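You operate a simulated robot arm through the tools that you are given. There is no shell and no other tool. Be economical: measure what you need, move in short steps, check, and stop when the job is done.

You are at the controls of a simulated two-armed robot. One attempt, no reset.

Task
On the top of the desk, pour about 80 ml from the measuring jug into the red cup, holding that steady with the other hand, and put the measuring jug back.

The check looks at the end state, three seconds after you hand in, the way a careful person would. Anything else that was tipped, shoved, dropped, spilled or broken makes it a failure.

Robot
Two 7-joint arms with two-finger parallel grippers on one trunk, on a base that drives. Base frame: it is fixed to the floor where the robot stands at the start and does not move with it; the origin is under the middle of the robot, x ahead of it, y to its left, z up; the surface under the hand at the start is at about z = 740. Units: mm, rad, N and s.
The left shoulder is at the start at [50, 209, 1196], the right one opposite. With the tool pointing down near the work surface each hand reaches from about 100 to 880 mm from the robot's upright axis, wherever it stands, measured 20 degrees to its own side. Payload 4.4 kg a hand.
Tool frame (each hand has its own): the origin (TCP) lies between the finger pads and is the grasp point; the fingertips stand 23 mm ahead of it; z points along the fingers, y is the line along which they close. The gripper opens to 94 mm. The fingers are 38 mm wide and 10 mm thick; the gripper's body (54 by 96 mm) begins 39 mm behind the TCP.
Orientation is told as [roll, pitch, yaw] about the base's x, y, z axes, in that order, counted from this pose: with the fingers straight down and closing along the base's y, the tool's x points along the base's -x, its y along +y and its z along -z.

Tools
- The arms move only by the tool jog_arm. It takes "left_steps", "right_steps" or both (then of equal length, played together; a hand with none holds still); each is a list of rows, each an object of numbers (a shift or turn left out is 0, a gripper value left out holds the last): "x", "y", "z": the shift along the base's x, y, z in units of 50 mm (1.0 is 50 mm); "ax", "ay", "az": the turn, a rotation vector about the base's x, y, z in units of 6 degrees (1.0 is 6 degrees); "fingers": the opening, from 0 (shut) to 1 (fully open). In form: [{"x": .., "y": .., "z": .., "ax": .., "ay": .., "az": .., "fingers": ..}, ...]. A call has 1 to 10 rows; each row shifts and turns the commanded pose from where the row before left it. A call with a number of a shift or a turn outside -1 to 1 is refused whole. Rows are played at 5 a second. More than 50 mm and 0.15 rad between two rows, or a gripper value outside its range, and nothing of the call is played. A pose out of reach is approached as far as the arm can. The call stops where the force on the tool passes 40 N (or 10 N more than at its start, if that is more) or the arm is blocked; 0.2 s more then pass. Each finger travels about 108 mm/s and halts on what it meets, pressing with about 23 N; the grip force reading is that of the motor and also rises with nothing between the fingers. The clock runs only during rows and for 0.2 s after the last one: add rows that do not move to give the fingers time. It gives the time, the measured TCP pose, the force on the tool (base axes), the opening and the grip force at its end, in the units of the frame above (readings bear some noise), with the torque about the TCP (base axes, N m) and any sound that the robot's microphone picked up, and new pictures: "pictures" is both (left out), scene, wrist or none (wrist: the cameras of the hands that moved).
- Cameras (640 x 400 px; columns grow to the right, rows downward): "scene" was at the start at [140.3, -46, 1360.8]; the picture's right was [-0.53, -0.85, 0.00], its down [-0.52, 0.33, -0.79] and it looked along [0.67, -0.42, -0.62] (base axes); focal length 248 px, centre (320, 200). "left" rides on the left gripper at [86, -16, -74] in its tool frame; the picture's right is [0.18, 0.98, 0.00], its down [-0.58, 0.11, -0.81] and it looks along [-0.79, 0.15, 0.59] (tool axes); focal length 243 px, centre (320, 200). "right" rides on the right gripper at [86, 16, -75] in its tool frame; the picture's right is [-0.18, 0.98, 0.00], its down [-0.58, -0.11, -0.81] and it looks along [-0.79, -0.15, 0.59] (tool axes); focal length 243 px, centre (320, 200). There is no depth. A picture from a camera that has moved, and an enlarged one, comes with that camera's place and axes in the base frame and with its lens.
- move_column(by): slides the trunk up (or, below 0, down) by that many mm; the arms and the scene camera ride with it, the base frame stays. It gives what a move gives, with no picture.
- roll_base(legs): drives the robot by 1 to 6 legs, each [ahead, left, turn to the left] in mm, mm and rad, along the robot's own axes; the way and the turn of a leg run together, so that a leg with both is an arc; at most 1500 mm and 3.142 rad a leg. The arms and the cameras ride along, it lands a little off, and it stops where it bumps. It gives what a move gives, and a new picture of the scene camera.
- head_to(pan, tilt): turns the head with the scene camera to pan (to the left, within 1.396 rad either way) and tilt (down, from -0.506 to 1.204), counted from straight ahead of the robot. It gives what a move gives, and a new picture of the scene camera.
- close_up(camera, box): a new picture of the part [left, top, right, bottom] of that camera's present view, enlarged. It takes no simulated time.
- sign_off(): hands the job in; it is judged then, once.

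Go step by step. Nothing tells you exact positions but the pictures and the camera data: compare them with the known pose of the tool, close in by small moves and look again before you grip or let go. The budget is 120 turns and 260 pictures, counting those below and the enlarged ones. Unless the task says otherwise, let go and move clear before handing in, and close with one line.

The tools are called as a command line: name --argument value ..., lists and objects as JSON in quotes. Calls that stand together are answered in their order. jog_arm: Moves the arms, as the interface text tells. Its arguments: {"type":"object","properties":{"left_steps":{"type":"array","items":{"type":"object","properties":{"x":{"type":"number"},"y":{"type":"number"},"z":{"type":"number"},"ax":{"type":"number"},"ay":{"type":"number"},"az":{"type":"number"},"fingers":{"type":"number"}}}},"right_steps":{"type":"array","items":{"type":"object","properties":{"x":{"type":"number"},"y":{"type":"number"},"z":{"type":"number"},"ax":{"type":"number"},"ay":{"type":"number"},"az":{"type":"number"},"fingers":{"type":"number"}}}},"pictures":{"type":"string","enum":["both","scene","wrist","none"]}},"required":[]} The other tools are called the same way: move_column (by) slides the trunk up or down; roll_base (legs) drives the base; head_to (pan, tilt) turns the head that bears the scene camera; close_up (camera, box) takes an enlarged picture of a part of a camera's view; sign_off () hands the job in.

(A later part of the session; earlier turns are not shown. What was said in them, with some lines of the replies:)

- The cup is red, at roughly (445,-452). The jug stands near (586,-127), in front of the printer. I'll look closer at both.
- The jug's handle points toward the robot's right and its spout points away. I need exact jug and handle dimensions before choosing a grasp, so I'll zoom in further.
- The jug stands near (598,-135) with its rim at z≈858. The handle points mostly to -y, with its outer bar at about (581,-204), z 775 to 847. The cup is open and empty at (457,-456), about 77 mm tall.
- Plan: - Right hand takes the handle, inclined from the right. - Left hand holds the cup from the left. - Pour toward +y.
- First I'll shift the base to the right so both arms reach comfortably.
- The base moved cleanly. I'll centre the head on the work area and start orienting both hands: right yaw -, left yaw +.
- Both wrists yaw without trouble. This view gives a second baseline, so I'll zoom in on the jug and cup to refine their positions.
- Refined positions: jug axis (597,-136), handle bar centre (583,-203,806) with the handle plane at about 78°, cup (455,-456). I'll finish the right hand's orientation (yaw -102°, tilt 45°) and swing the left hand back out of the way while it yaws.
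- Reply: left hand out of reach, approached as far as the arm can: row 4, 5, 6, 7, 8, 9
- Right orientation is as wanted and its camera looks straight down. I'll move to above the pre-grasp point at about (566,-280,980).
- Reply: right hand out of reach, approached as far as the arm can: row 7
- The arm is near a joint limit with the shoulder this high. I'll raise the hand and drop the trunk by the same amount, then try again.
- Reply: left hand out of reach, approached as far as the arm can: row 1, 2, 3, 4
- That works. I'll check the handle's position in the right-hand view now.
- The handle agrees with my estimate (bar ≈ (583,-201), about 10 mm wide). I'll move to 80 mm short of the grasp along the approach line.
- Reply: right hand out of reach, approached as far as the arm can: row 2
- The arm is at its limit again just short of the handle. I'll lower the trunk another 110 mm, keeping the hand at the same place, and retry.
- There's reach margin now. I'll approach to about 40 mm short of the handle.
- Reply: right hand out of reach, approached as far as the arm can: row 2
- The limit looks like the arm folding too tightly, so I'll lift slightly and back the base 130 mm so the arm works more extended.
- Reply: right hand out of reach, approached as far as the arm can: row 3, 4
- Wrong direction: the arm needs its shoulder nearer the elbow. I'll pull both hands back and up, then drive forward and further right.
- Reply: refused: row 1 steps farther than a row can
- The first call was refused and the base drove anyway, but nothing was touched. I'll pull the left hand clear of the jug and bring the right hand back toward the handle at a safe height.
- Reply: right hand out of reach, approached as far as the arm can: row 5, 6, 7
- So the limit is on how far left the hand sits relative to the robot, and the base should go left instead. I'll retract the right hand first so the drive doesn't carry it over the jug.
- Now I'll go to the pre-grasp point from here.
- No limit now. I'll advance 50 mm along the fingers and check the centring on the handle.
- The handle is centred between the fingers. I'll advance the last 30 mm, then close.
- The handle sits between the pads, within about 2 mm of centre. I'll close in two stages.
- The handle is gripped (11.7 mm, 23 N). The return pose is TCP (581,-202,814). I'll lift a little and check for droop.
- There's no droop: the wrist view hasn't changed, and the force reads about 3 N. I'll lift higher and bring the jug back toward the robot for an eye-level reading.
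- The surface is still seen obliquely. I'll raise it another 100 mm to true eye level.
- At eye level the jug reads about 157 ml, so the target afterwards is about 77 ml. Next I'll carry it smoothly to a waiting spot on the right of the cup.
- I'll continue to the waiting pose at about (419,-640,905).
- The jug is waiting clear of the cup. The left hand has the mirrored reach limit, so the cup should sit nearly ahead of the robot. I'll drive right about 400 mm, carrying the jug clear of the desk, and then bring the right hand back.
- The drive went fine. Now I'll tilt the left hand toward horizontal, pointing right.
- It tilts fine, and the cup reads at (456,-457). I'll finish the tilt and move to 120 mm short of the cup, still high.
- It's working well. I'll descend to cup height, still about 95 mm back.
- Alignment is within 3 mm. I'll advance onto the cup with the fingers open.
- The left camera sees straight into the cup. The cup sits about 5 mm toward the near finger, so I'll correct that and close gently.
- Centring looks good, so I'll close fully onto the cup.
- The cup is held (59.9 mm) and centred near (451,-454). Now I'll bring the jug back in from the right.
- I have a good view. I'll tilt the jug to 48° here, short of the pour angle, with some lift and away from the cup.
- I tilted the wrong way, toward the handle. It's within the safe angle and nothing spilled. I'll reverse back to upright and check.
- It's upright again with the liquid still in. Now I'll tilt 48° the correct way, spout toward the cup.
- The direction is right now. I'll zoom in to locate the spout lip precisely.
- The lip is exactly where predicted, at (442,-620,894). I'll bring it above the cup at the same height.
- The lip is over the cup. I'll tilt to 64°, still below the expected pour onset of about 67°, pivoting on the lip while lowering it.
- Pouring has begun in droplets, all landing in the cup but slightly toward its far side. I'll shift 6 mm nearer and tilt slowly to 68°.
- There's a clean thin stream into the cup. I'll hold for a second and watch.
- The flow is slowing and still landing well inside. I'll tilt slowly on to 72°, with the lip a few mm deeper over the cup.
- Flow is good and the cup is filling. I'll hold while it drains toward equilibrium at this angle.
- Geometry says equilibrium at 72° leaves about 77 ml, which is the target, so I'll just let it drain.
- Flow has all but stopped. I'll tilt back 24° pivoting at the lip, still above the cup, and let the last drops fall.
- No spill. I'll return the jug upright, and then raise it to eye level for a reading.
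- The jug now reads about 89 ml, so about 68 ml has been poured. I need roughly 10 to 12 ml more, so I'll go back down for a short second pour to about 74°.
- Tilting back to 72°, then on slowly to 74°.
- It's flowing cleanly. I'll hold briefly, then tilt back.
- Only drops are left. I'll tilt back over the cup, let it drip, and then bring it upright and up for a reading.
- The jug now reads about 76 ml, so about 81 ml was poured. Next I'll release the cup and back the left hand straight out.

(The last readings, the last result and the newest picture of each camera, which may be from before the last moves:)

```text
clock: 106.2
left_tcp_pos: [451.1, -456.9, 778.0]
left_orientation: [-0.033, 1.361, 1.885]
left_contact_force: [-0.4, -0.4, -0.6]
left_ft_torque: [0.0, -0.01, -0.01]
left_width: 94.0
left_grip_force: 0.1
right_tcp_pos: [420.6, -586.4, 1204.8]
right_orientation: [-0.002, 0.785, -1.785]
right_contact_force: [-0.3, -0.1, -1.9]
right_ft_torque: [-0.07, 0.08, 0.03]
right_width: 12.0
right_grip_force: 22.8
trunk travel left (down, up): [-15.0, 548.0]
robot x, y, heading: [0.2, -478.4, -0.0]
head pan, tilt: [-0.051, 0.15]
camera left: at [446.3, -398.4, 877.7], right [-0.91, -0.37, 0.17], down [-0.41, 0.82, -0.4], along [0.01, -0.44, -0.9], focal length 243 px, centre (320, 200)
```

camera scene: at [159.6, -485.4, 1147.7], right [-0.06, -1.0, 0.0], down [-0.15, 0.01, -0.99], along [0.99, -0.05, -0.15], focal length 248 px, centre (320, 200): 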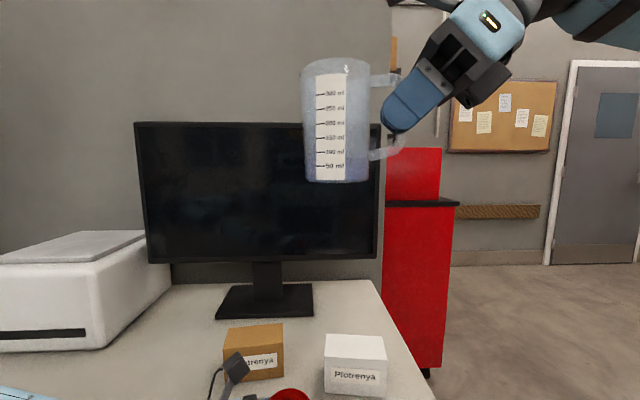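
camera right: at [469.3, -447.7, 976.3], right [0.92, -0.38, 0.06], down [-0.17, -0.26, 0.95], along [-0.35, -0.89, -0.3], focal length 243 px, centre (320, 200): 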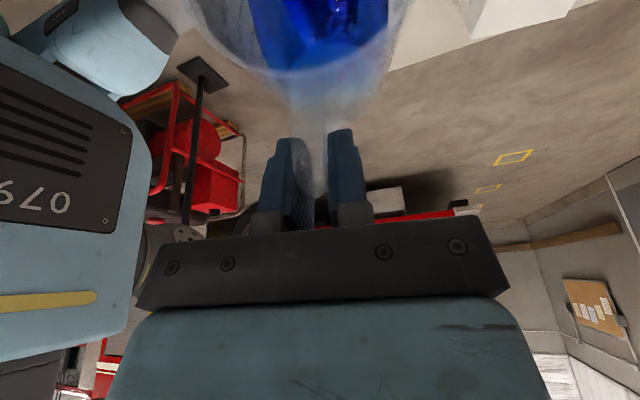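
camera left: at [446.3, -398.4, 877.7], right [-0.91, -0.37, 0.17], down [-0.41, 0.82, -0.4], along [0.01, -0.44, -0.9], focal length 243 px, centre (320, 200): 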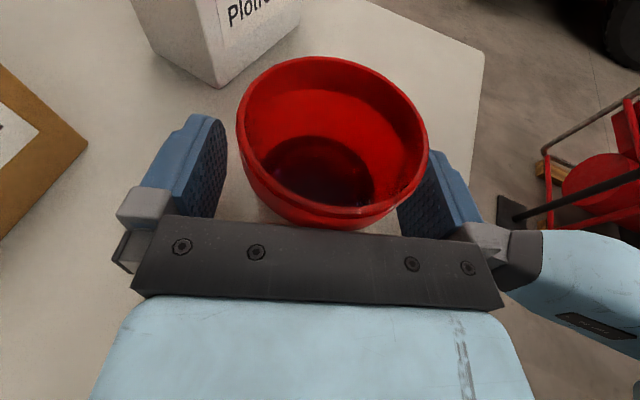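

The cup stands free but is closer to the near finger. I'll shift 4 mm to centre, then retract along the finger axis.

jog_arm --left_steps '[{"x": -0.07, "y": -0.02}, {"x": -0.12, "y": 0.33, "z": 0.07}, {"x": -0.17, "y": 0.46, "z": 0.1}, {"x": -0.2, "y": 0.55, "z": 0.12}, {"x": -0.2, "y": 0.55, "z": 0.12}, {"x": -0.1, "y": 0.5, "z": 0.4}, {"z": 0.8, "y": 0.3}, {"z": 0.8, "y": 0.3}, {"z": 0.8, "y": 0.3}]' --pictures "wrist"

head_to --pan -0.05 --tilt 0.6

```text
clock: 108.2
left_tcp_pos: [405.7, -290.1, 939.2]
left_orientation: [-0.029, 1.361, 1.892]
left_contact_force: [-0.3, 0.0, 0.3]
left_ft_torque: [0.03, -0.02, -0.02]
left_width: 93.9
left_grip_force: 0.1
right_tcp_pos: [421.0, -586.2, 1204.1]
right_orientation: [-0.003, 0.786, -1.786]
right_contact_force: [-0.1, 0.7, -1.1]
right_ft_torque: [-0.11, 0.0, 0.03]
right_width: 11.6
right_grip_force: 23.0
trunk travel left (down, up): [-15.0, 548.0]
robot x, y, heading: [0.8, -480.6, -0.003]
head pan, tilt: [-0.051, 0.15]
camera left: at [401.4, -232.6, 1038.8], right [-0.91, -0.37, 0.17], down [-0.41, 0.82, -0.4], along [0.01, -0.44, -0.9], focal length 243 px, centre (320, 200)
```

left: 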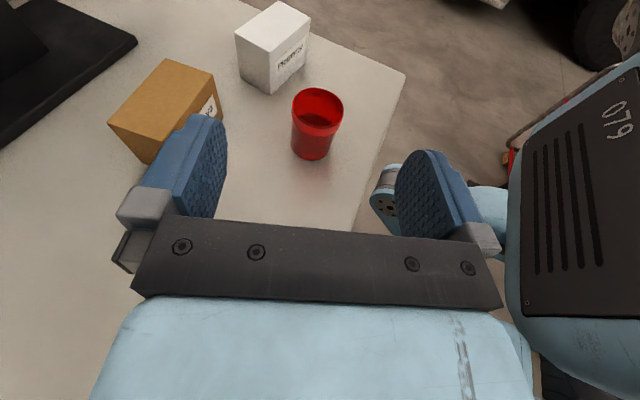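

```text
clock: 109.1
left_tcp_pos: [407.1, -290.9, 939.0]
left_orientation: [-0.035, 1.362, 1.884]
left_contact_force: [-0.4, 0.1, -0.4]
left_ft_torque: [-0.01, 0.02, -0.04]
left_width: 93.9
left_grip_force: 0.0
right_tcp_pos: [421.9, -585.1, 1204.3]
right_orientation: [-0.001, 0.785, -1.786]
right_contact_force: [0.4, -0.7, -1.8]
right_ft_torque: [-0.15, 0.05, 0.01]
right_width: 12.0
right_grip_force: 23.0
trunk travel left (down, up): [-15.0, 548.0]
robot x, y, heading: [0.7, -479.9, -0.005]
head pan, tilt: [-0.051, 0.6]
camera scene: at [155.2, -485.1, 1106.4], right [-0.06, -1.0, 0.0], down [-0.56, 0.03, -0.83], along [0.82, -0.05, -0.56], focal length 248 px, centre (320, 200)
```

scene: 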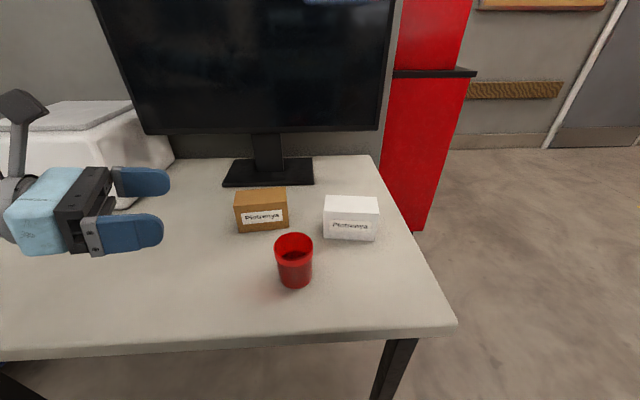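

The cup stands upright with liquid in it, and the desk is clean. I'll restore the left hand to its earlier vertical parked pose before driving back.

jog_arm --left_steps '[{"ax": 0.94, "ay": 0.342, "y": 0.5, "z": 0.2}, {"ax": 0.94, "ay": 0.342, "y": 0.5, "z": 0.2}, {"ax": 0.94, "ay": 0.342, "y": 0.5, "z": 0.3}, {"ax": 0.94, "ay": 0.342, "y": 0.5, "z": 0.3}, {"ax": 0.94, "ay": 0.342, "y": 0.5, "z": 0.3}, {"ax": 0.94, "ay": 0.342}, {"ax": 0.94, "ay": 0.342}, {"ax": 0.94, "ay": 0.342}, {"ax": 0.94, "ay": 0.342}, {"ax": 0.94, "ay": 0.342}]' --pictures "none"

jog_arm --left_steps '[{"ax": 0.94, "ay": 0.342}, {"ax": 0.94, "ay": 0.342}, {"ax": 0.94, "ay": 0.342}, {}]' --pictures "none"

```text
clock: 111.3
left_tcp_pos: [407.8, -166.6, 1004.9]
left_orientation: [-0.005, 0.311, 1.911]
left_contact_force: [0.4, -0.1, -0.4]
left_ft_torque: [-0.02, 0.01, -0.01]
left_width: 94.0
left_grip_force: 0.0
right_tcp_pos: [420.6, -586.1, 1203.9]
right_orientation: [-0.001, 0.785, -1.786]
right_contact_force: [-0.4, 0.3, -2.6]
right_ft_torque: [-0.08, 0.06, 0.01]
right_width: 11.6
right_grip_force: 22.7
trunk travel left (down, up): [-15.0, 548.0]
robot x, y, heading: [-4.8, -476.4, -0.008]
head pan, tilt: [-0.051, 0.6]
```

```text
clock: 112.3
left_tcp_pos: [406.8, -165.9, 1004.3]
left_orientation: [0.001, -0.002, 1.913]
left_contact_force: [-0.2, 0.0, -0.5]
left_ft_torque: [-0.03, -0.01, 0.0]
left_width: 93.9
left_grip_force: 0.0
right_tcp_pos: [421.1, -585.5, 1204.4]
right_orientation: [-0.001, 0.784, -1.786]
right_contact_force: [0.3, -1.0, -2.2]
right_ft_torque: [-0.12, 0.02, 0.01]
right_width: 11.5
right_grip_force: 22.8
trunk travel left (down, up): [-15.0, 548.0]
robot x, y, heading: [0.7, -479.6, -0.003]
head pan, tilt: [-0.051, 0.6]
```

Driving back left with the jug held high.

roll_base --legs '[[0, 200, 0], [0, 199, 0]]'

```text
clock: 116.6
left_tcp_pos: [412.5, 229.6, 1003.4]
left_orientation: [0.001, 0.0, 1.907]
left_contact_force: [0.1, -0.6, -0.2]
left_ft_torque: [0.0, -0.02, -0.04]
left_width: 94.2
left_grip_force: 0.1
right_tcp_pos: [423.8, -189.5, 1204.7]
right_orientation: [-0.002, 0.787, -1.792]
right_contact_force: [0.6, -0.1, -1.4]
right_ft_torque: [-0.09, 0.01, -0.01]
right_width: 11.9
right_grip_force: 23.2
trunk travel left (down, up): [-15.0, 548.0]
robot x, y, heading: [1.4, -82.4, -0.013]
head pan, tilt: [-0.051, 0.6]
camera scene: at [158.2, -87.6, 1106.3], right [-0.06, -1.0, 0.0], down [-0.56, 0.03, -0.83], along [0.82, -0.05, -0.57], focal length 248 px, centre (320, 200)
```

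scene: 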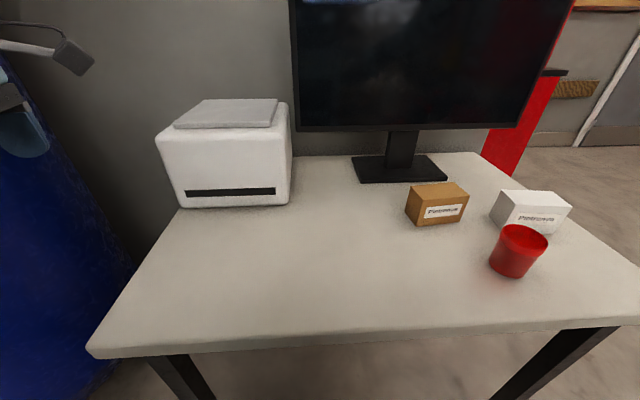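

Now I'll bring the jug over its original place.

jog_arm --right_steps '[{"x": 0.25, "y": -0.1, "z": -0.2}, {"x": 0.45, "y": -0.1, "z": -0.35}, {"x": 0.5, "z": -0.5}, {"x": 0.5, "z": -0.6}, {"x": 0.5, "z": -0.6}, {"x": 0.5, "z": -0.6}, {"x": 0.3, "y": -0.05, "z": -0.6}, {"x": 0.14, "z": -0.6}, {"z": -0.6}, {"z": -0.3}]' --pictures "none"

head_to --pan -0.2 --tilt 0.6

```text
clock: 118.8
left_tcp_pos: [413.0, 228.5, 1004.2]
left_orientation: [0.0, 0.002, 1.906]
left_contact_force: [-0.4, -0.3, -0.1]
left_ft_torque: [0.01, 0.01, -0.01]
left_width: 94.1
left_grip_force: 0.1
right_tcp_pos: [579.8, -202.2, 954.2]
right_orientation: [0.0, 0.786, -1.791]
right_contact_force: [0.2, 0.7, -1.6]
right_ft_torque: [-0.11, 0.02, 0.02]
right_width: 12.0
right_grip_force: 23.2
trunk travel left (down, up): [-15.0, 548.0]
robot x, y, heading: [2.1, -77.9, -0.012]
head pan, tilt: [-0.051, 0.6]
```

```text
clock: 119.5
left_tcp_pos: [412.9, 227.8, 1004.4]
left_orientation: [-0.001, 0.0, 1.905]
left_contact_force: [0.2, 0.9, 0.3]
left_ft_torque: [0.0, 0.0, -0.01]
left_width: 94.3
left_grip_force: 0.1
right_tcp_pos: [579.2, -201.7, 955.5]
right_orientation: [-0.001, 0.784, -1.792]
right_contact_force: [-0.4, -0.1, -2.5]
right_ft_torque: [-0.1, 0.04, -0.03]
right_width: 11.7
right_grip_force: 22.7
trunk travel left (down, up): [-15.0, 548.0]
robot x, y, heading: [3.2, -81.8, -0.013]
head pan, tilt: [-0.201, 0.6]
camera scene: at [156.5, -100.9, 1106.3], right [-0.21, -0.98, 0.0], down [-0.55, 0.12, -0.82], along [0.81, -0.17, -0.57], focal length 248 px, centre (320, 200)
```

scene: 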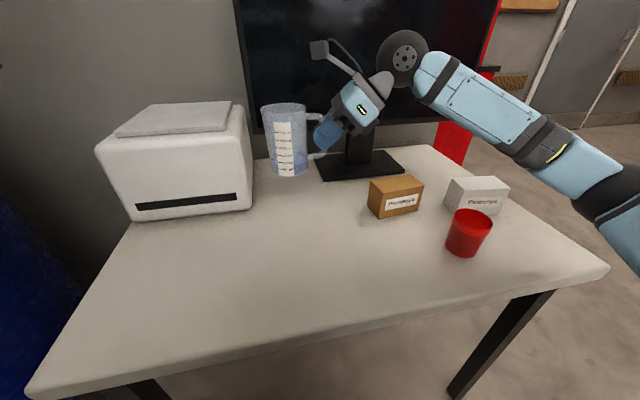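

It's above its spot at x 579, y -202. I'll descend to about 20 mm above contact height.

jog_arm --right_steps '[{"z": -0.4, "x": 0.03}, {"z": -0.5}, {"z": -0.5}, {"z": -0.5}, {"z": -0.3}, {"z": -0.15}, {}]' --pictures "scene"

close_up --camera "scene" --box '[240, 120, 400, 220]'

```text
clock: 121.1
left_tcp_pos: [408.6, 236.0, 1003.8]
left_orientation: [-0.002, 0.014, 1.907]
left_contact_force: [-0.9, 0.0, -0.4]
left_ft_torque: [-0.06, 0.02, 0.01]
left_width: 93.8
left_grip_force: 0.1
right_tcp_pos: [579.5, -198.9, 854.0]
right_orientation: [0.033, 0.775, -1.769]
right_contact_force: [-0.1, -0.4, -1.7]
right_ft_torque: [-0.1, 0.02, 0.02]
right_width: 11.8
right_grip_force: 23.0
trunk travel left (down, up): [-15.0, 548.0]
robot x, y, heading: [1.4, -80.9, -0.012]
head pan, tilt: [-0.201, 0.6]
camera scene: at [152.8, -92.0, 1109.2], right [-0.21, -0.98, 0.01], down [-0.55, 0.11, -0.83], along [0.81, -0.18, -0.56], focal length 248 px, centre (320, 200)
```

scene: 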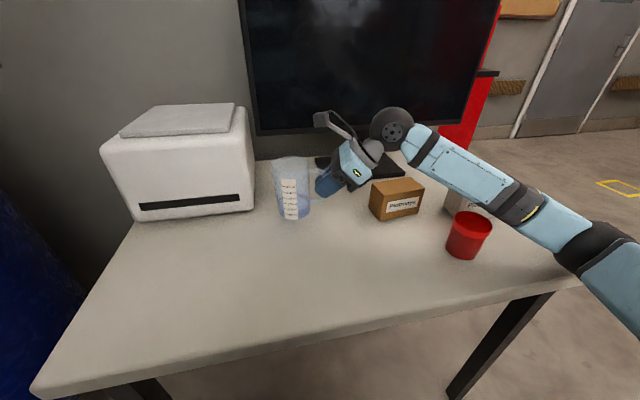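

```text
4.00 times, centred on (320, 170) of scene
camera zoom: at [152.8, -92.0, 1109.2], right [-0.21, -0.98, 0.01], down [-0.55, 0.11, -0.83], along [0.81, -0.18, -0.56], focal length 991 px, centre (320, 320)
```

zoom: 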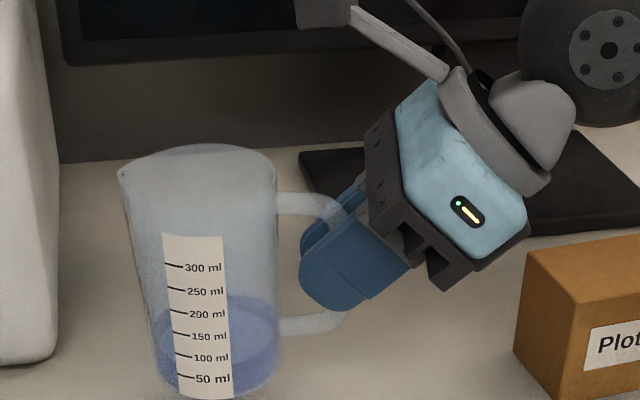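

The robot itself has tilted slightly. The elbow has sagged and is pressing on the desk corner, so I'll go straight back up.

jog_arm --right_steps '[{"z": 0.4}, {"z": 0.5}, {"z": 0.5}, {"z": 0.5}, {"z": 0.5}, {}]' --pictures "scene"

close_up --camera "scene" --box '[350, 150, 640, 331]'

```text
clock: 122.5
left_tcp_pos: [413.0, 228.5, 1002.9]
left_orientation: [-0.001, 0.001, 1.906]
left_contact_force: [-0.3, -0.1, -0.3]
left_ft_torque: [-0.02, 0.02, 0.0]
left_width: 93.8
left_grip_force: 0.1
right_tcp_pos: [581.2, -200.4, 958.2]
right_orientation: [-0.002, 0.785, -1.791]
right_contact_force: [0.0, 0.8, -2.5]
right_ft_torque: [-0.09, 0.01, 0.02]
right_width: 11.4
right_grip_force: 23.5
trunk travel left (down, up): [-15.0, 548.0]
robot x, y, heading: [3.4, -79.6, -0.01]
head pan, tilt: [-0.201, 0.6]
camera scene: at [156.5, -100.9, 1106.1], right [-0.21, -0.98, 0.0], down [-0.55, 0.12, -0.83], along [0.81, -0.17, -0.56], focal length 248 px, centre (320, 200)
```

scene: 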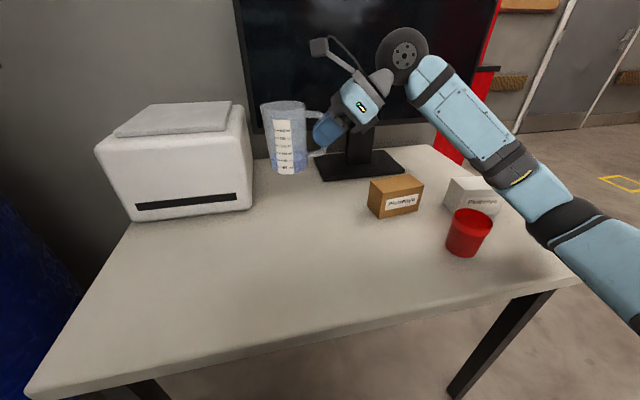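

```text
2.21 times, centred on (495, 240) of scene
camera zoom: at [156.5, -100.9, 1106.1], right [-0.21, -0.98, 0.0], down [-0.55, 0.12, -0.83], along [0.81, -0.17, -0.56], focal length 547 px, centre (-66, 111)
```

zoom: 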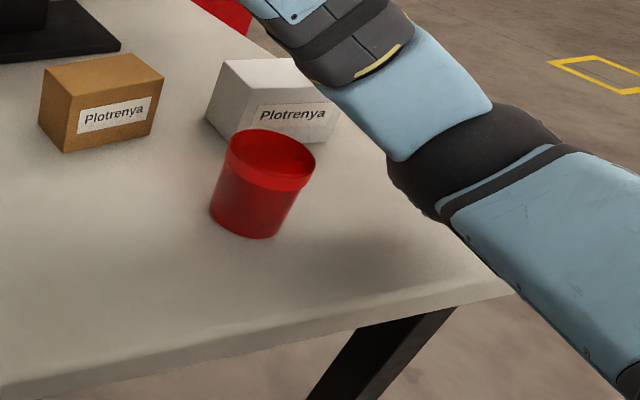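

The robot is level again, and the cup and boxes look undisturbed. I'll raise the trunk so the shoulder and elbow ride higher, and bring the jug down again while watching the elbow.

move_column --by 150

jog_arm --right_steps '[{"z": -0.4}, {"z": -0.5}, {"z": -0.5}, {"z": -0.5}, {"z": -0.5}, {"z": -0.5}, {}]' --pictures "scene"

```text
clock: 124.2
left_tcp_pos: [412.5, 228.8, 1154.2]
left_orientation: [0.0, 0.001, 1.905]
left_contact_force: [0.3, -0.3, -0.6]
left_ft_torque: [-0.01, 0.01, 0.0]
left_width: 94.1
left_grip_force: 0.1
right_tcp_pos: [582.5, -201.4, 1108.4]
right_orientation: [0.0, 0.785, -1.791]
right_contact_force: [0.3, 0.0, -2.5]
right_ft_torque: [-0.12, 0.04, -0.01]
right_width: 11.5
right_grip_force: 22.7
trunk travel left (down, up): [-165.0, 398.0]
robot x, y, heading: [1.6, -80.9, -0.01]
head pan, tilt: [-0.201, 0.6]
```

```text
clock: 125.8
left_tcp_pos: [411.5, 228.5, 1153.5]
left_orientation: [0.002, 0.0, 1.907]
left_contact_force: [0.4, -0.1, 0.4]
left_ft_torque: [0.01, 0.0, -0.01]
left_width: 94.1
left_grip_force: 0.1
right_tcp_pos: [582.5, -203.1, 964.3]
right_orientation: [-0.002, 0.786, -1.793]
right_contact_force: [0.7, -1.0, -1.5]
right_ft_torque: [-0.12, 0.04, -0.03]
right_width: 11.7
right_grip_force: 23.3
trunk travel left (down, up): [-165.0, 398.0]
robot x, y, heading: [2.7, -79.3, -0.013]
head pan, tilt: [-0.201, 0.6]
camera scene: at [156.4, -100.8, 1256.4], right [-0.21, -0.98, 0.0], down [-0.55, 0.12, -0.83], along [0.81, -0.17, -0.56], focal length 248 px, centre (320, 200)
```

scene: 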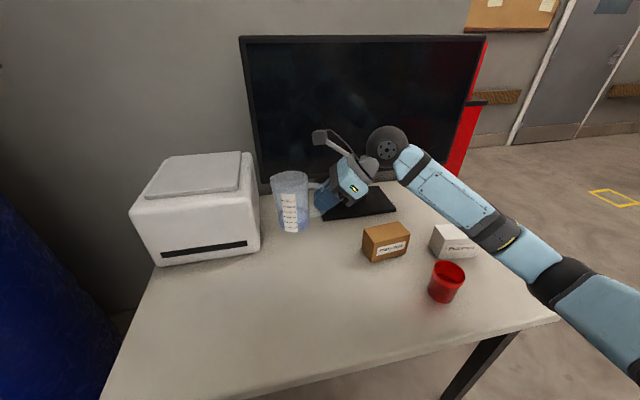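

The elbow is still fairly low. A much higher shoulder should lift it well clear of the desk, so I'll raise the trunk another 230 mm and come down again.

move_column --by 230

jog_arm --right_steps '[{"z": -0.4}, {"z": -0.6}, {"z": -0.6}, {"z": -0.6}, {"z": -0.6}, {"z": -0.6}, {"z": -0.6}, {"z": -0.6}, {}]' --pictures "scene"

```text
clock: 128.3
left_tcp_pos: [412.0, 229.3, 1383.0]
left_orientation: [0.002, 0.001, 1.905]
left_contact_force: [0.0, -0.2, 1.2]
left_ft_torque: [0.01, -0.02, 0.0]
left_width: 94.0
left_grip_force: 0.1
right_tcp_pos: [582.2, -202.7, 1194.7]
right_orientation: [-0.001, 0.787, -1.793]
right_contact_force: [0.7, 0.6, -1.9]
right_ft_torque: [-0.12, 0.06, 0.02]
right_width: 11.9
right_grip_force: 22.8
trunk travel left (down, up): [-395.0, 168.0]
robot x, y, heading: [5.1, -80.7, -0.013]
head pan, tilt: [-0.201, 0.6]
```

```text
clock: 130.3
left_tcp_pos: [412.3, 228.9, 1383.2]
left_orientation: [-0.002, 0.0, 1.906]
left_contact_force: [0.4, -0.3, 0.8]
left_ft_torque: [0.02, 0.02, -0.03]
left_width: 94.2
left_grip_force: 0.0
right_tcp_pos: [581.6, -202.7, 962.2]
right_orientation: [0.0, 0.786, -1.793]
right_contact_force: [-0.4, -0.3, -1.5]
right_ft_torque: [-0.13, -0.01, 0.0]
right_width: 11.7
right_grip_force: 22.8
trunk travel left (down, up): [-395.0, 168.0]
robot x, y, heading: [4.3, -81.2, -0.013]
head pan, tilt: [-0.201, 0.6]
camera scene: at [156.4, -101.0, 1486.4], right [-0.21, -0.98, 0.0], down [-0.55, 0.12, -0.83], along [0.81, -0.17, -0.56], focal length 248 px, centre (320, 200)
```

scene: 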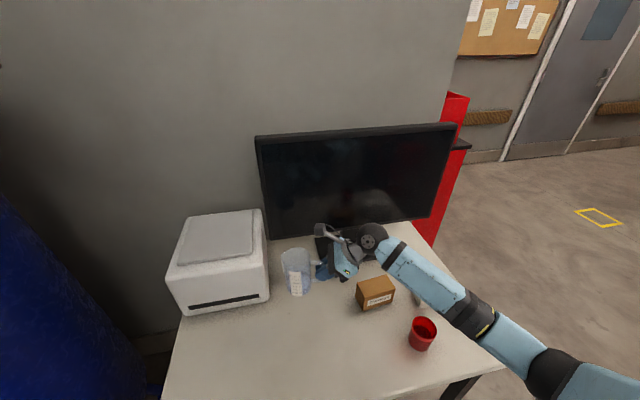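

The elbow is higher, but the forearm would pass over the cup. I'll raise the trunk a further 160 mm for clearance and look again.

move_column --by 160

jog_arm --right_steps '[{"z": -0.4}, {"z": -0.6}, {"z": -0.6}, {"z": -0.6}, {"z": -0.5}, {"z": -0.4}, {}]' --pictures "none"

head_to --pan -0.5 --tilt 0.9

```text
clock: 132.1
left_tcp_pos: [412.4, 227.8, 1542.4]
left_orientation: [0.0, 0.001, 1.906]
left_contact_force: [0.0, 0.5, 0.7]
left_ft_torque: [-0.02, -0.01, -0.03]
left_width: 94.1
left_grip_force: 0.0
right_tcp_pos: [581.7, -201.3, 1122.0]
right_orientation: [0.0, 0.785, -1.793]
right_contact_force: [0.4, 0.3, -1.1]
right_ft_torque: [-0.1, 0.04, -0.01]
right_width: 11.8
right_grip_force: 23.1
trunk travel left (down, up): [-555.0, 8.0]
robot x, y, heading: [-2.4, -79.1, -0.007]
head pan, tilt: [-0.201, 0.6]
```

```text
clock: 133.7
left_tcp_pos: [412.4, 228.8, 1543.8]
left_orientation: [0.0, -0.001, 1.907]
left_contact_force: [-0.4, -0.1, 1.1]
left_ft_torque: [0.02, 0.02, -0.03]
left_width: 93.9
left_grip_force: 0.1
right_tcp_pos: [581.9, -204.1, 968.1]
right_orientation: [-0.002, 0.786, -1.792]
right_contact_force: [0.1, 0.4, -1.2]
right_ft_torque: [-0.13, 0.0, -0.01]
right_width: 11.8
right_grip_force: 22.9
trunk travel left (down, up): [-555.0, 8.0]
robot x, y, heading: [1.7, -82.8, -0.015]
head pan, tilt: [-0.201, 0.6]
```

```text
clock: 134.5
left_tcp_pos: [411.7, 228.5, 1543.5]
left_orientation: [0.0, -0.001, 1.906]
left_contact_force: [0.3, -0.8, 0.8]
left_ft_torque: [0.0, -0.02, 0.0]
left_width: 94.2
left_grip_force: 0.0
right_tcp_pos: [582.3, -202.1, 967.9]
right_orientation: [-0.002, 0.786, -1.793]
right_contact_force: [0.1, 0.0, -1.6]
right_ft_torque: [-0.1, 0.05, -0.03]
right_width: 11.8
right_grip_force: 22.8
trunk travel left (down, up): [-555.0, 8.0]
robot x, y, heading: [2.4, -84.9, -0.011]
head pan, tilt: [-0.499, 0.901]
camera scene: at [136.1, -119.2, 1621.6], right [-0.49, -0.87, 0.0], down [-0.68, 0.38, -0.62], along [0.54, -0.3, -0.78], focal length 248 px, centre (320, 200)
```

scene: 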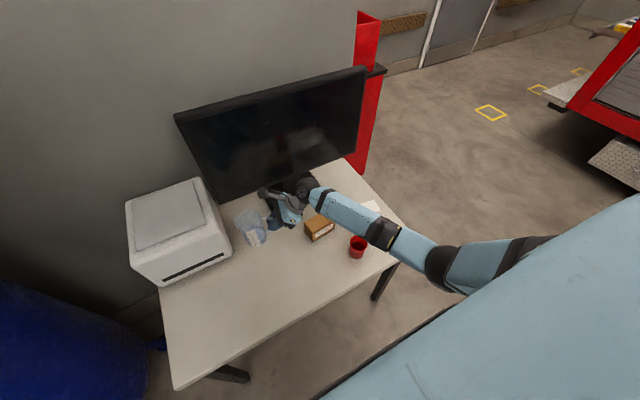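

The elbow is now around z ≈ 1000, clear of the desk and off to the side of the cup. I'll descend in stages and watch.

jog_arm --right_steps '[{"z": -0.4}, {"z": -0.5}, {"z": -0.5}, {"z": -0.4}, {"z": -0.3}, {}]' --pictures "scene"

close_up --camera "scene" --box '[210, 150, 450, 300]'

```text
clock: 135.9
left_tcp_pos: [412.4, 227.7, 1543.4]
left_orientation: [0.0, -0.001, 1.906]
left_contact_force: [-0.1, 1.3, 0.5]
left_ft_torque: [0.01, 0.03, -0.03]
left_width: 93.8
left_grip_force: 0.1
right_tcp_pos: [581.1, -202.9, 863.4]
right_orientation: [-0.002, 0.787, -1.793]
right_contact_force: [0.1, -0.4, -1.5]
right_ft_torque: [-0.12, 0.04, -0.02]
right_width: 11.6
right_grip_force: 23.0
trunk travel left (down, up): [-555.0, 8.0]
robot x, y, heading: [6.0, -76.9, -0.007]
head pan, tilt: [-0.499, 0.901]
camera scene: at [135.9, -119.3, 1621.6], right [-0.49, -0.87, 0.0], down [-0.68, 0.38, -0.62], along [0.54, -0.3, -0.78], focal length 248 px, centre (320, 200)
```

scene: 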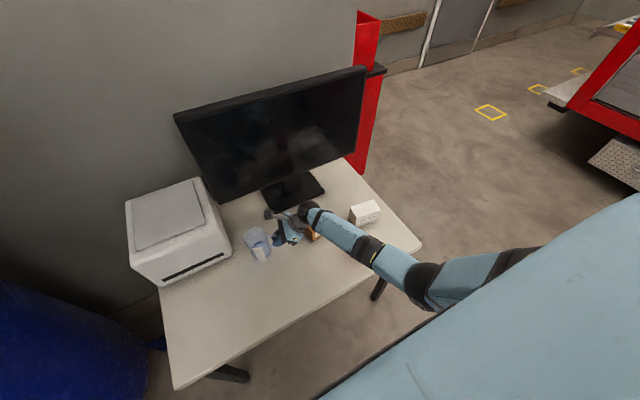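

```text
2.67 times, centred on (330, 225) of scene
camera zoom: at [135.9, -119.3, 1621.6], right [-0.49, -0.87, 0.0], down [-0.68, 0.38, -0.62], along [0.54, -0.3, -0.78], focal length 661 px, centre (293, 133)
```

zoom: 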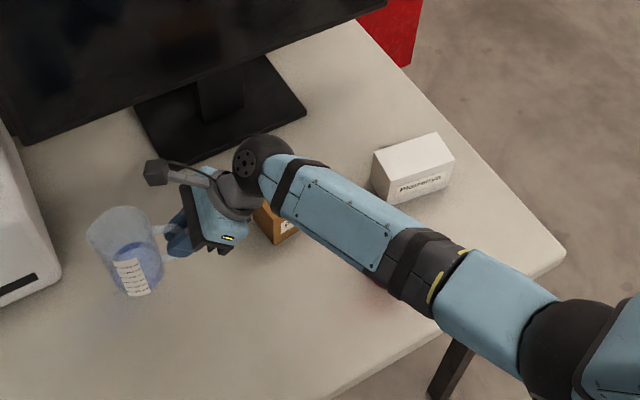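

The forearm passes roughly 100 mm above the cup, and there's no robot tilt this time. I'll come down to just above contact.

jog_arm --right_steps '[{"z": -0.3}, {"z": -0.3}, {"z": -0.2}, {"z": -0.08}, {}, {}]' --pictures "both"

```text
clock: 137.3
left_tcp_pos: [411.6, 229.2, 1544.0]
left_orientation: [-0.002, -0.001, 1.905]
left_contact_force: [-0.8, 0.5, -0.8]
left_ft_torque: [0.02, 0.0, 0.05]
left_width: 94.3
left_grip_force: 0.0
right_tcp_pos: [581.4, -202.3, 819.2]
right_orientation: [-0.002, 0.786, -1.793]
right_contact_force: [-1.3, -0.1, -1.7]
right_ft_torque: [-0.08, 0.01, -0.03]
right_width: 11.8
right_grip_force: 23.5
trunk travel left (down, up): [-555.0, 8.0]
robot x, y, heading: [2.2, -81.4, -0.011]
head pan, tilt: [-0.499, 0.901]
camera scene: at [136.0, -119.3, 1621.5], right [-0.49, -0.87, 0.0], down [-0.68, 0.38, -0.62], along [0.54, -0.3, -0.78], focal length 248 px, centre (320, 200)
camera right: at [598.9, -196.6, 932.6], right [0.93, -0.34, -0.13], down [-0.32, -0.93, 0.16], along [-0.18, -0.11, -0.98], focal length 243 px, centre (320, 200)
```

scene: 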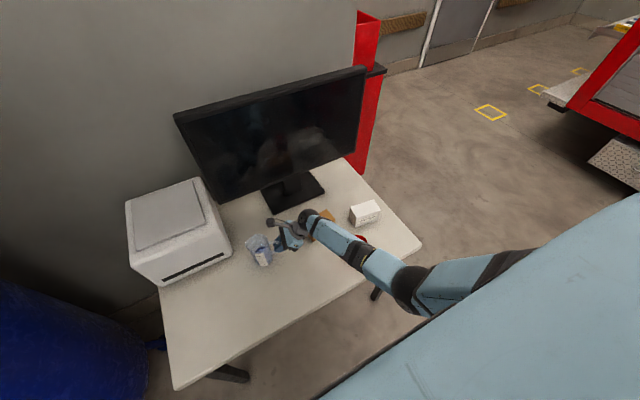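
right: 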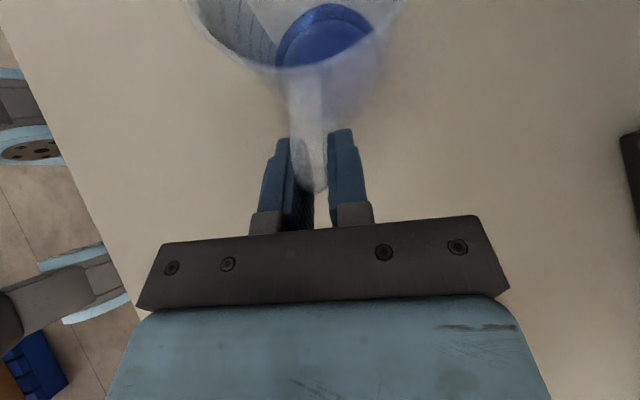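

I'll ease down in small steps, watching the vertical force.

jog_arm --right_steps '[{"z": -0.03}, {}, {"z": -0.03}, {}, {}]' --pictures "wrist"

close_up --camera "scene" --box '[230, 200, 330, 280]'

```text
clock: 138.5
left_tcp_pos: [412.3, 228.4, 1543.6]
left_orientation: [0.0, 0.0, 1.904]
left_contact_force: [0.5, -0.5, 0.2]
left_ft_torque: [-0.04, 0.01, -0.02]
left_width: 94.2
left_grip_force: 0.1
right_tcp_pos: [581.7, -201.3, 816.7]
right_orientation: [0.0, 0.786, -1.792]
right_contact_force: [-0.6, -0.5, -1.0]
right_ft_torque: [0.02, -0.01, -0.02]
right_width: 11.8
right_grip_force: 23.1
trunk travel left (down, up): [-555.0, 8.0]
robot x, y, heading: [3.9, -76.7, -0.011]
head pan, tilt: [-0.499, 0.901]
camera right: at [598.8, -197.1, 929.7], right [0.93, -0.34, -0.13], down [-0.32, -0.93, 0.16], along [-0.18, -0.11, -0.98], focal length 243 px, centre (320, 200)
```

right: 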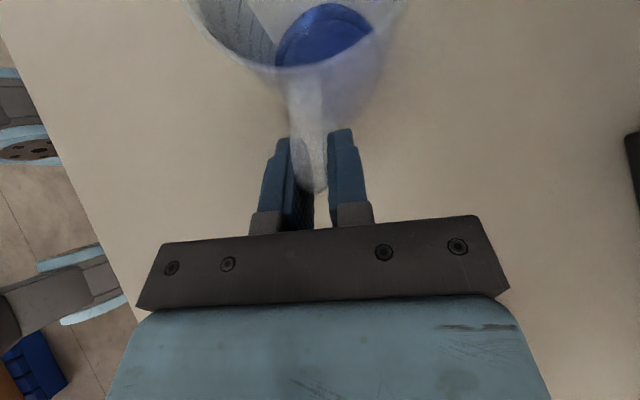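

```text
5.00 times, centred on (280, 240) of scene
camera zoom: at [135.9, -119.3, 1621.6], right [-0.49, -0.87, 0.0], down [-0.68, 0.38, -0.62], along [0.54, -0.3, -0.78], focal length 1239 px, centre (520, 0)
```

zoom: 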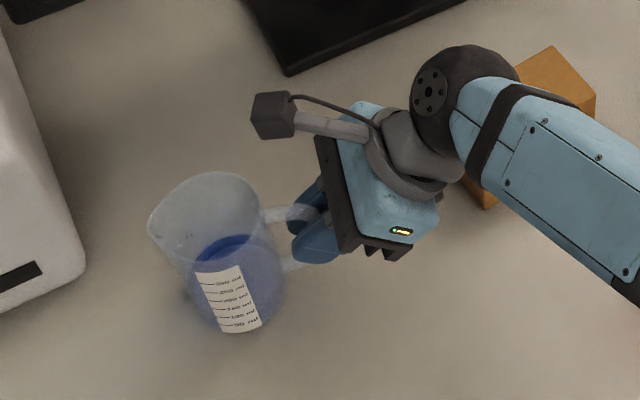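

The torque is easing, so contact is beginning. A couple of millimetres more.

jog_arm --right_steps '[{"z": -0.03}, {}, {"z": -0.02}, {}, {}]' --pictures "wrist"

```text
clock: 139.7
left_tcp_pos: [412.5, 229.1, 1544.3]
left_orientation: [-0.001, -0.001, 1.905]
left_contact_force: [-0.2, 0.0, -0.1]
left_ft_torque: [0.02, -0.01, 0.02]
left_width: 94.2
left_grip_force: 0.1
right_tcp_pos: [581.9, -203.1, 814.8]
right_orientation: [0.0, 0.787, -1.791]
right_contact_force: [0.4, -4.1, 11.3]
right_ft_torque: [0.53, -0.14, 0.0]
right_width: 12.1
right_grip_force: 23.5
trunk travel left (down, up): [-555.0, 8.0]
robot x, y, heading: [5.9, -82.6, -0.014]
head pan, tilt: [-0.499, 0.901]
camera right: at [598.7, -197.8, 928.7], right [0.93, -0.34, -0.13], down [-0.32, -0.93, 0.16], along [-0.17, -0.11, -0.98], focal length 243 px, centre (320, 200)
```

right: 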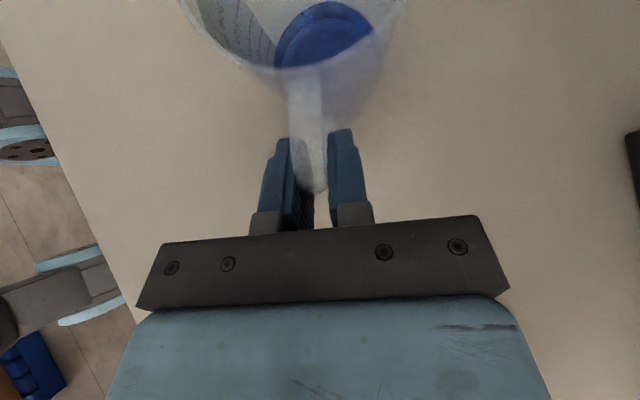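

The jug is firmly on the desk (11 N). I'll relax slightly and open the fingers.

jog_arm --right_steps '[{"z": 0.02}, {}, {"fingers": 0.16}, {"fingers": 0.25}, {"fingers": 0.45}, {"fingers": 0.6}, {}]' --pictures "wrist"

close_up --camera "scene" --box '[230, 200, 330, 280]'

```text
clock: 141.3
left_tcp_pos: [413.1, 228.8, 1544.2]
left_orientation: [-0.001, 0.0, 1.905]
left_contact_force: [0.2, 1.1, 0.0]
left_ft_torque: [-0.02, -0.02, -0.01]
left_width: 93.7
left_grip_force: 0.1
right_tcp_pos: [581.4, -203.0, 813.7]
right_orientation: [-0.002, 0.785, -1.792]
right_contact_force: [-0.1, 0.3, -0.1]
right_ft_torque: [0.01, 0.0, 0.02]
right_width: 56.3
right_grip_force: 0.0
trunk travel left (down, up): [-555.0, 8.0]
robot x, y, heading: [-3.3, -80.6, -0.013]
head pan, tilt: [-0.499, 0.901]
camera right: at [598.5, -197.4, 928.0], right [0.93, -0.34, -0.13], down [-0.32, -0.93, 0.16], along [-0.18, -0.11, -0.98], focal length 243 px, centre (320, 200)
```

right: 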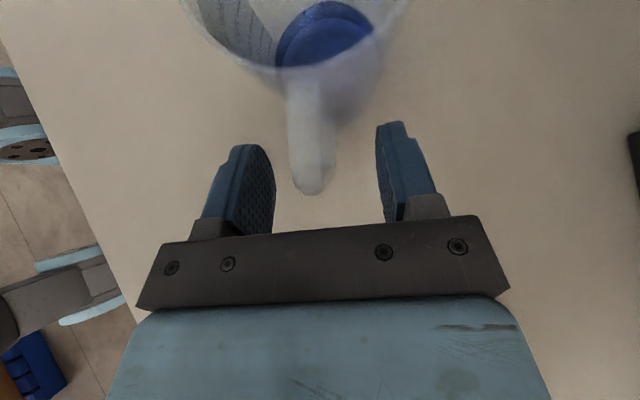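

```text
5.00 times, centred on (280, 240) of scene
camera zoom: at [135.7, -119.3, 1621.6], right [-0.49, -0.87, 0.0], down [-0.68, 0.38, -0.62], along [0.54, -0.3, -0.78], focal length 1239 px, centre (520, 0)
```

zoom: 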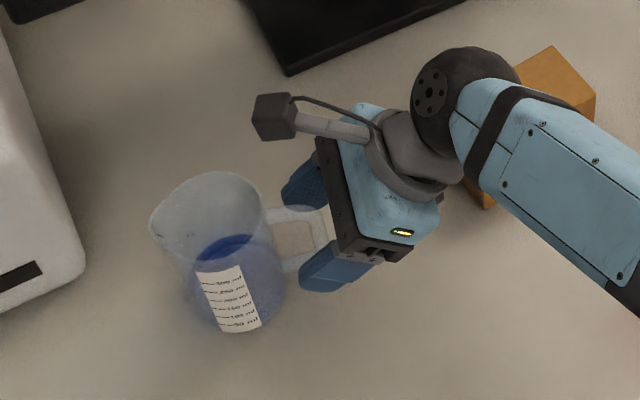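

The jug stands released. I'll back out along the approach line and then lift.

jog_arm --right_steps '[{"x": -0.05, "y": -0.25, "z": 0.26}, {"x": -0.08, "y": -0.4, "z": 0.42}, {"x": -0.08, "y": -0.4, "z": 0.42}, {"z": 0.6}, {"z": 0.7}, {"z": 0.8}, {"z": 0.8}, {"z": 0.8}]' --pictures "none"

jog_arm --right_steps '[{"z": 0.8, "x": -0.4}, {"z": 0.8, "x": -0.4}, {"x": -0.7, "y": 0.2}, {"x": -0.7, "y": 0.2}, {}]' --pictures "none"

head_to --pan -0.35 --tilt 0.9

```text
clock: 143.1
left_tcp_pos: [412.3, 228.8, 1543.6]
left_orientation: [-0.001, 0.002, 1.905]
left_contact_force: [0.7, 0.7, 0.0]
left_ft_torque: [0.04, 0.01, 0.01]
left_width: 94.0
left_grip_force: 0.0
right_tcp_pos: [570.7, -254.4, 1051.9]
right_orientation: [-0.001, 0.784, -1.793]
right_contact_force: [-0.5, 0.2, -0.2]
right_ft_torque: [-0.01, 0.02, 0.0]
right_width: 56.3
right_grip_force: 0.0
trunk travel left (down, up): [-555.0, 8.0]
robot x, y, heading: [2.3, -80.7, -0.011]
head pan, tilt: [-0.499, 0.901]
```

```text
clock: 144.3
left_tcp_pos: [414.4, 228.3, 1543.9]
left_orientation: [0.002, -0.002, 1.906]
left_contact_force: [0.6, -0.4, -0.3]
left_ft_torque: [0.03, 0.01, -0.01]
left_width: 94.2
left_grip_force: 0.1
right_tcp_pos: [461.4, -235.0, 1133.7]
right_orientation: [-0.005, 0.786, -1.794]
right_contact_force: [0.8, 0.0, -0.3]
right_ft_torque: [-0.03, 0.01, -0.01]
right_width: 56.6
right_grip_force: 0.2
trunk travel left (down, up): [-555.0, 8.0]
robot x, y, heading: [0.9, -80.5, -0.01]
head pan, tilt: [-0.499, 0.901]
```

```text
clock: 145.0
left_tcp_pos: [412.4, 229.6, 1543.6]
left_orientation: [0.0, 0.0, 1.907]
left_contact_force: [0.7, 0.7, 0.0]
left_ft_torque: [0.0, -0.01, -0.06]
left_width: 93.9
left_grip_force: 0.0
right_tcp_pos: [460.5, -234.1, 1134.0]
right_orientation: [-0.004, 0.786, -1.792]
right_contact_force: [0.1, -0.3, -0.6]
right_ft_torque: [0.02, -0.02, 0.03]
right_width: 56.5
right_grip_force: 0.1
trunk travel left (down, up): [-555.0, 8.0]
robot x, y, heading: [1.1, -84.4, -0.009]
head pan, tilt: [-0.351, 0.901]
camera scene: at [140.8, -109.2, 1621.5], right [-0.35, -0.94, 0.0], down [-0.73, 0.28, -0.62], along [0.58, -0.22, -0.78], focal length 248 px, centre (320, 200)
```

scene: 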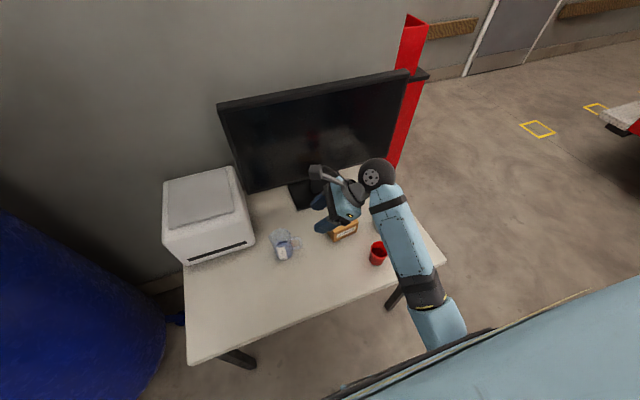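

I'll raise the arm further so I can verify the white box and the cup.

jog_arm --right_steps '[{"z": 0.9}, {"z": 0.9}, {"z": 0.9}, {"z": 0.9}, {"x": -0.6, "z": 0.5, "y": -0.5}, {"x": -0.6, "z": 0.5, "y": -0.5}, {"y": -0.9}, {"y": -0.9}, {"y": -0.9}, {"y": -0.9}]' --pictures "scene"

close_up --camera "scene" --box '[250, 180, 450, 305]'

```text
clock: 147.2
left_tcp_pos: [410.9, 228.7, 1544.4]
left_orientation: [0.0, 0.003, 1.906]
left_contact_force: [-0.5, -0.4, 0.6]
left_ft_torque: [0.05, -0.05, 0.0]
left_width: 94.2
left_grip_force: 0.1
right_tcp_pos: [400.8, -467.2, 1362.9]
right_orientation: [0.0, 0.787, -1.791]
right_contact_force: [-0.1, 0.4, 0.3]
right_ft_torque: [0.01, -0.02, 0.02]
right_width: 56.4
right_grip_force: 0.0
trunk travel left (down, up): [-555.0, 8.0]
robot x, y, heading: [0.7, -83.5, -0.015]
head pan, tilt: [-0.351, 0.901]
camera scene: at [139.5, -110.7, 1621.6], right [-0.35, -0.94, 0.0], down [-0.73, 0.28, -0.62], along [0.58, -0.22, -0.78], focal length 248 px, centre (320, 200)
```

scene: 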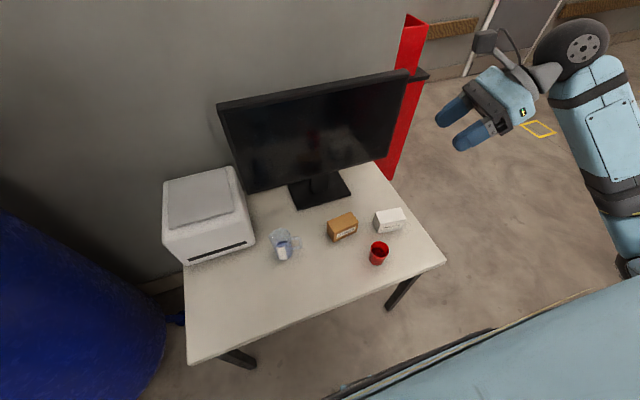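

```text
3.20 times, centred on (350, 242) of scene
camera zoom: at [139.5, -110.7, 1621.6], right [-0.35, -0.94, 0.0], down [-0.73, 0.28, -0.62], along [0.58, -0.22, -0.78], focal length 793 px, centre (224, 64)
```

zoom: 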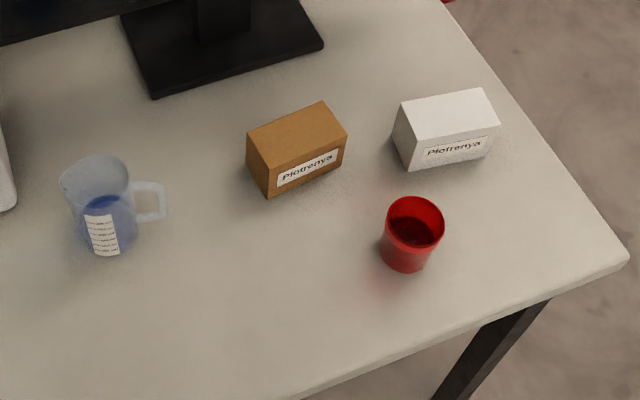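

Everything is upright and in place: the jug is back on its spot, the cup holds the liquid, the boxes haven't moved and the desk is dry. Both hands are clear, so I'm handing in.

sign_off

```text
The job is handed in.
```

I poured about 81 ml (the jug's scale went from about 157 to about 76 ml) into the red cup while the left hand held it. The jug is back within about 10 mm of where it stood, and nothing spilled or tipped. While I was returning the jug, the right arm briefly leaned on something near the desk's right corner and tilted the robot slightly. I lifted off at once, and later views showed the boxes where they had been. The cup stands a few millimetres from its original spot, moved when I gripped it.
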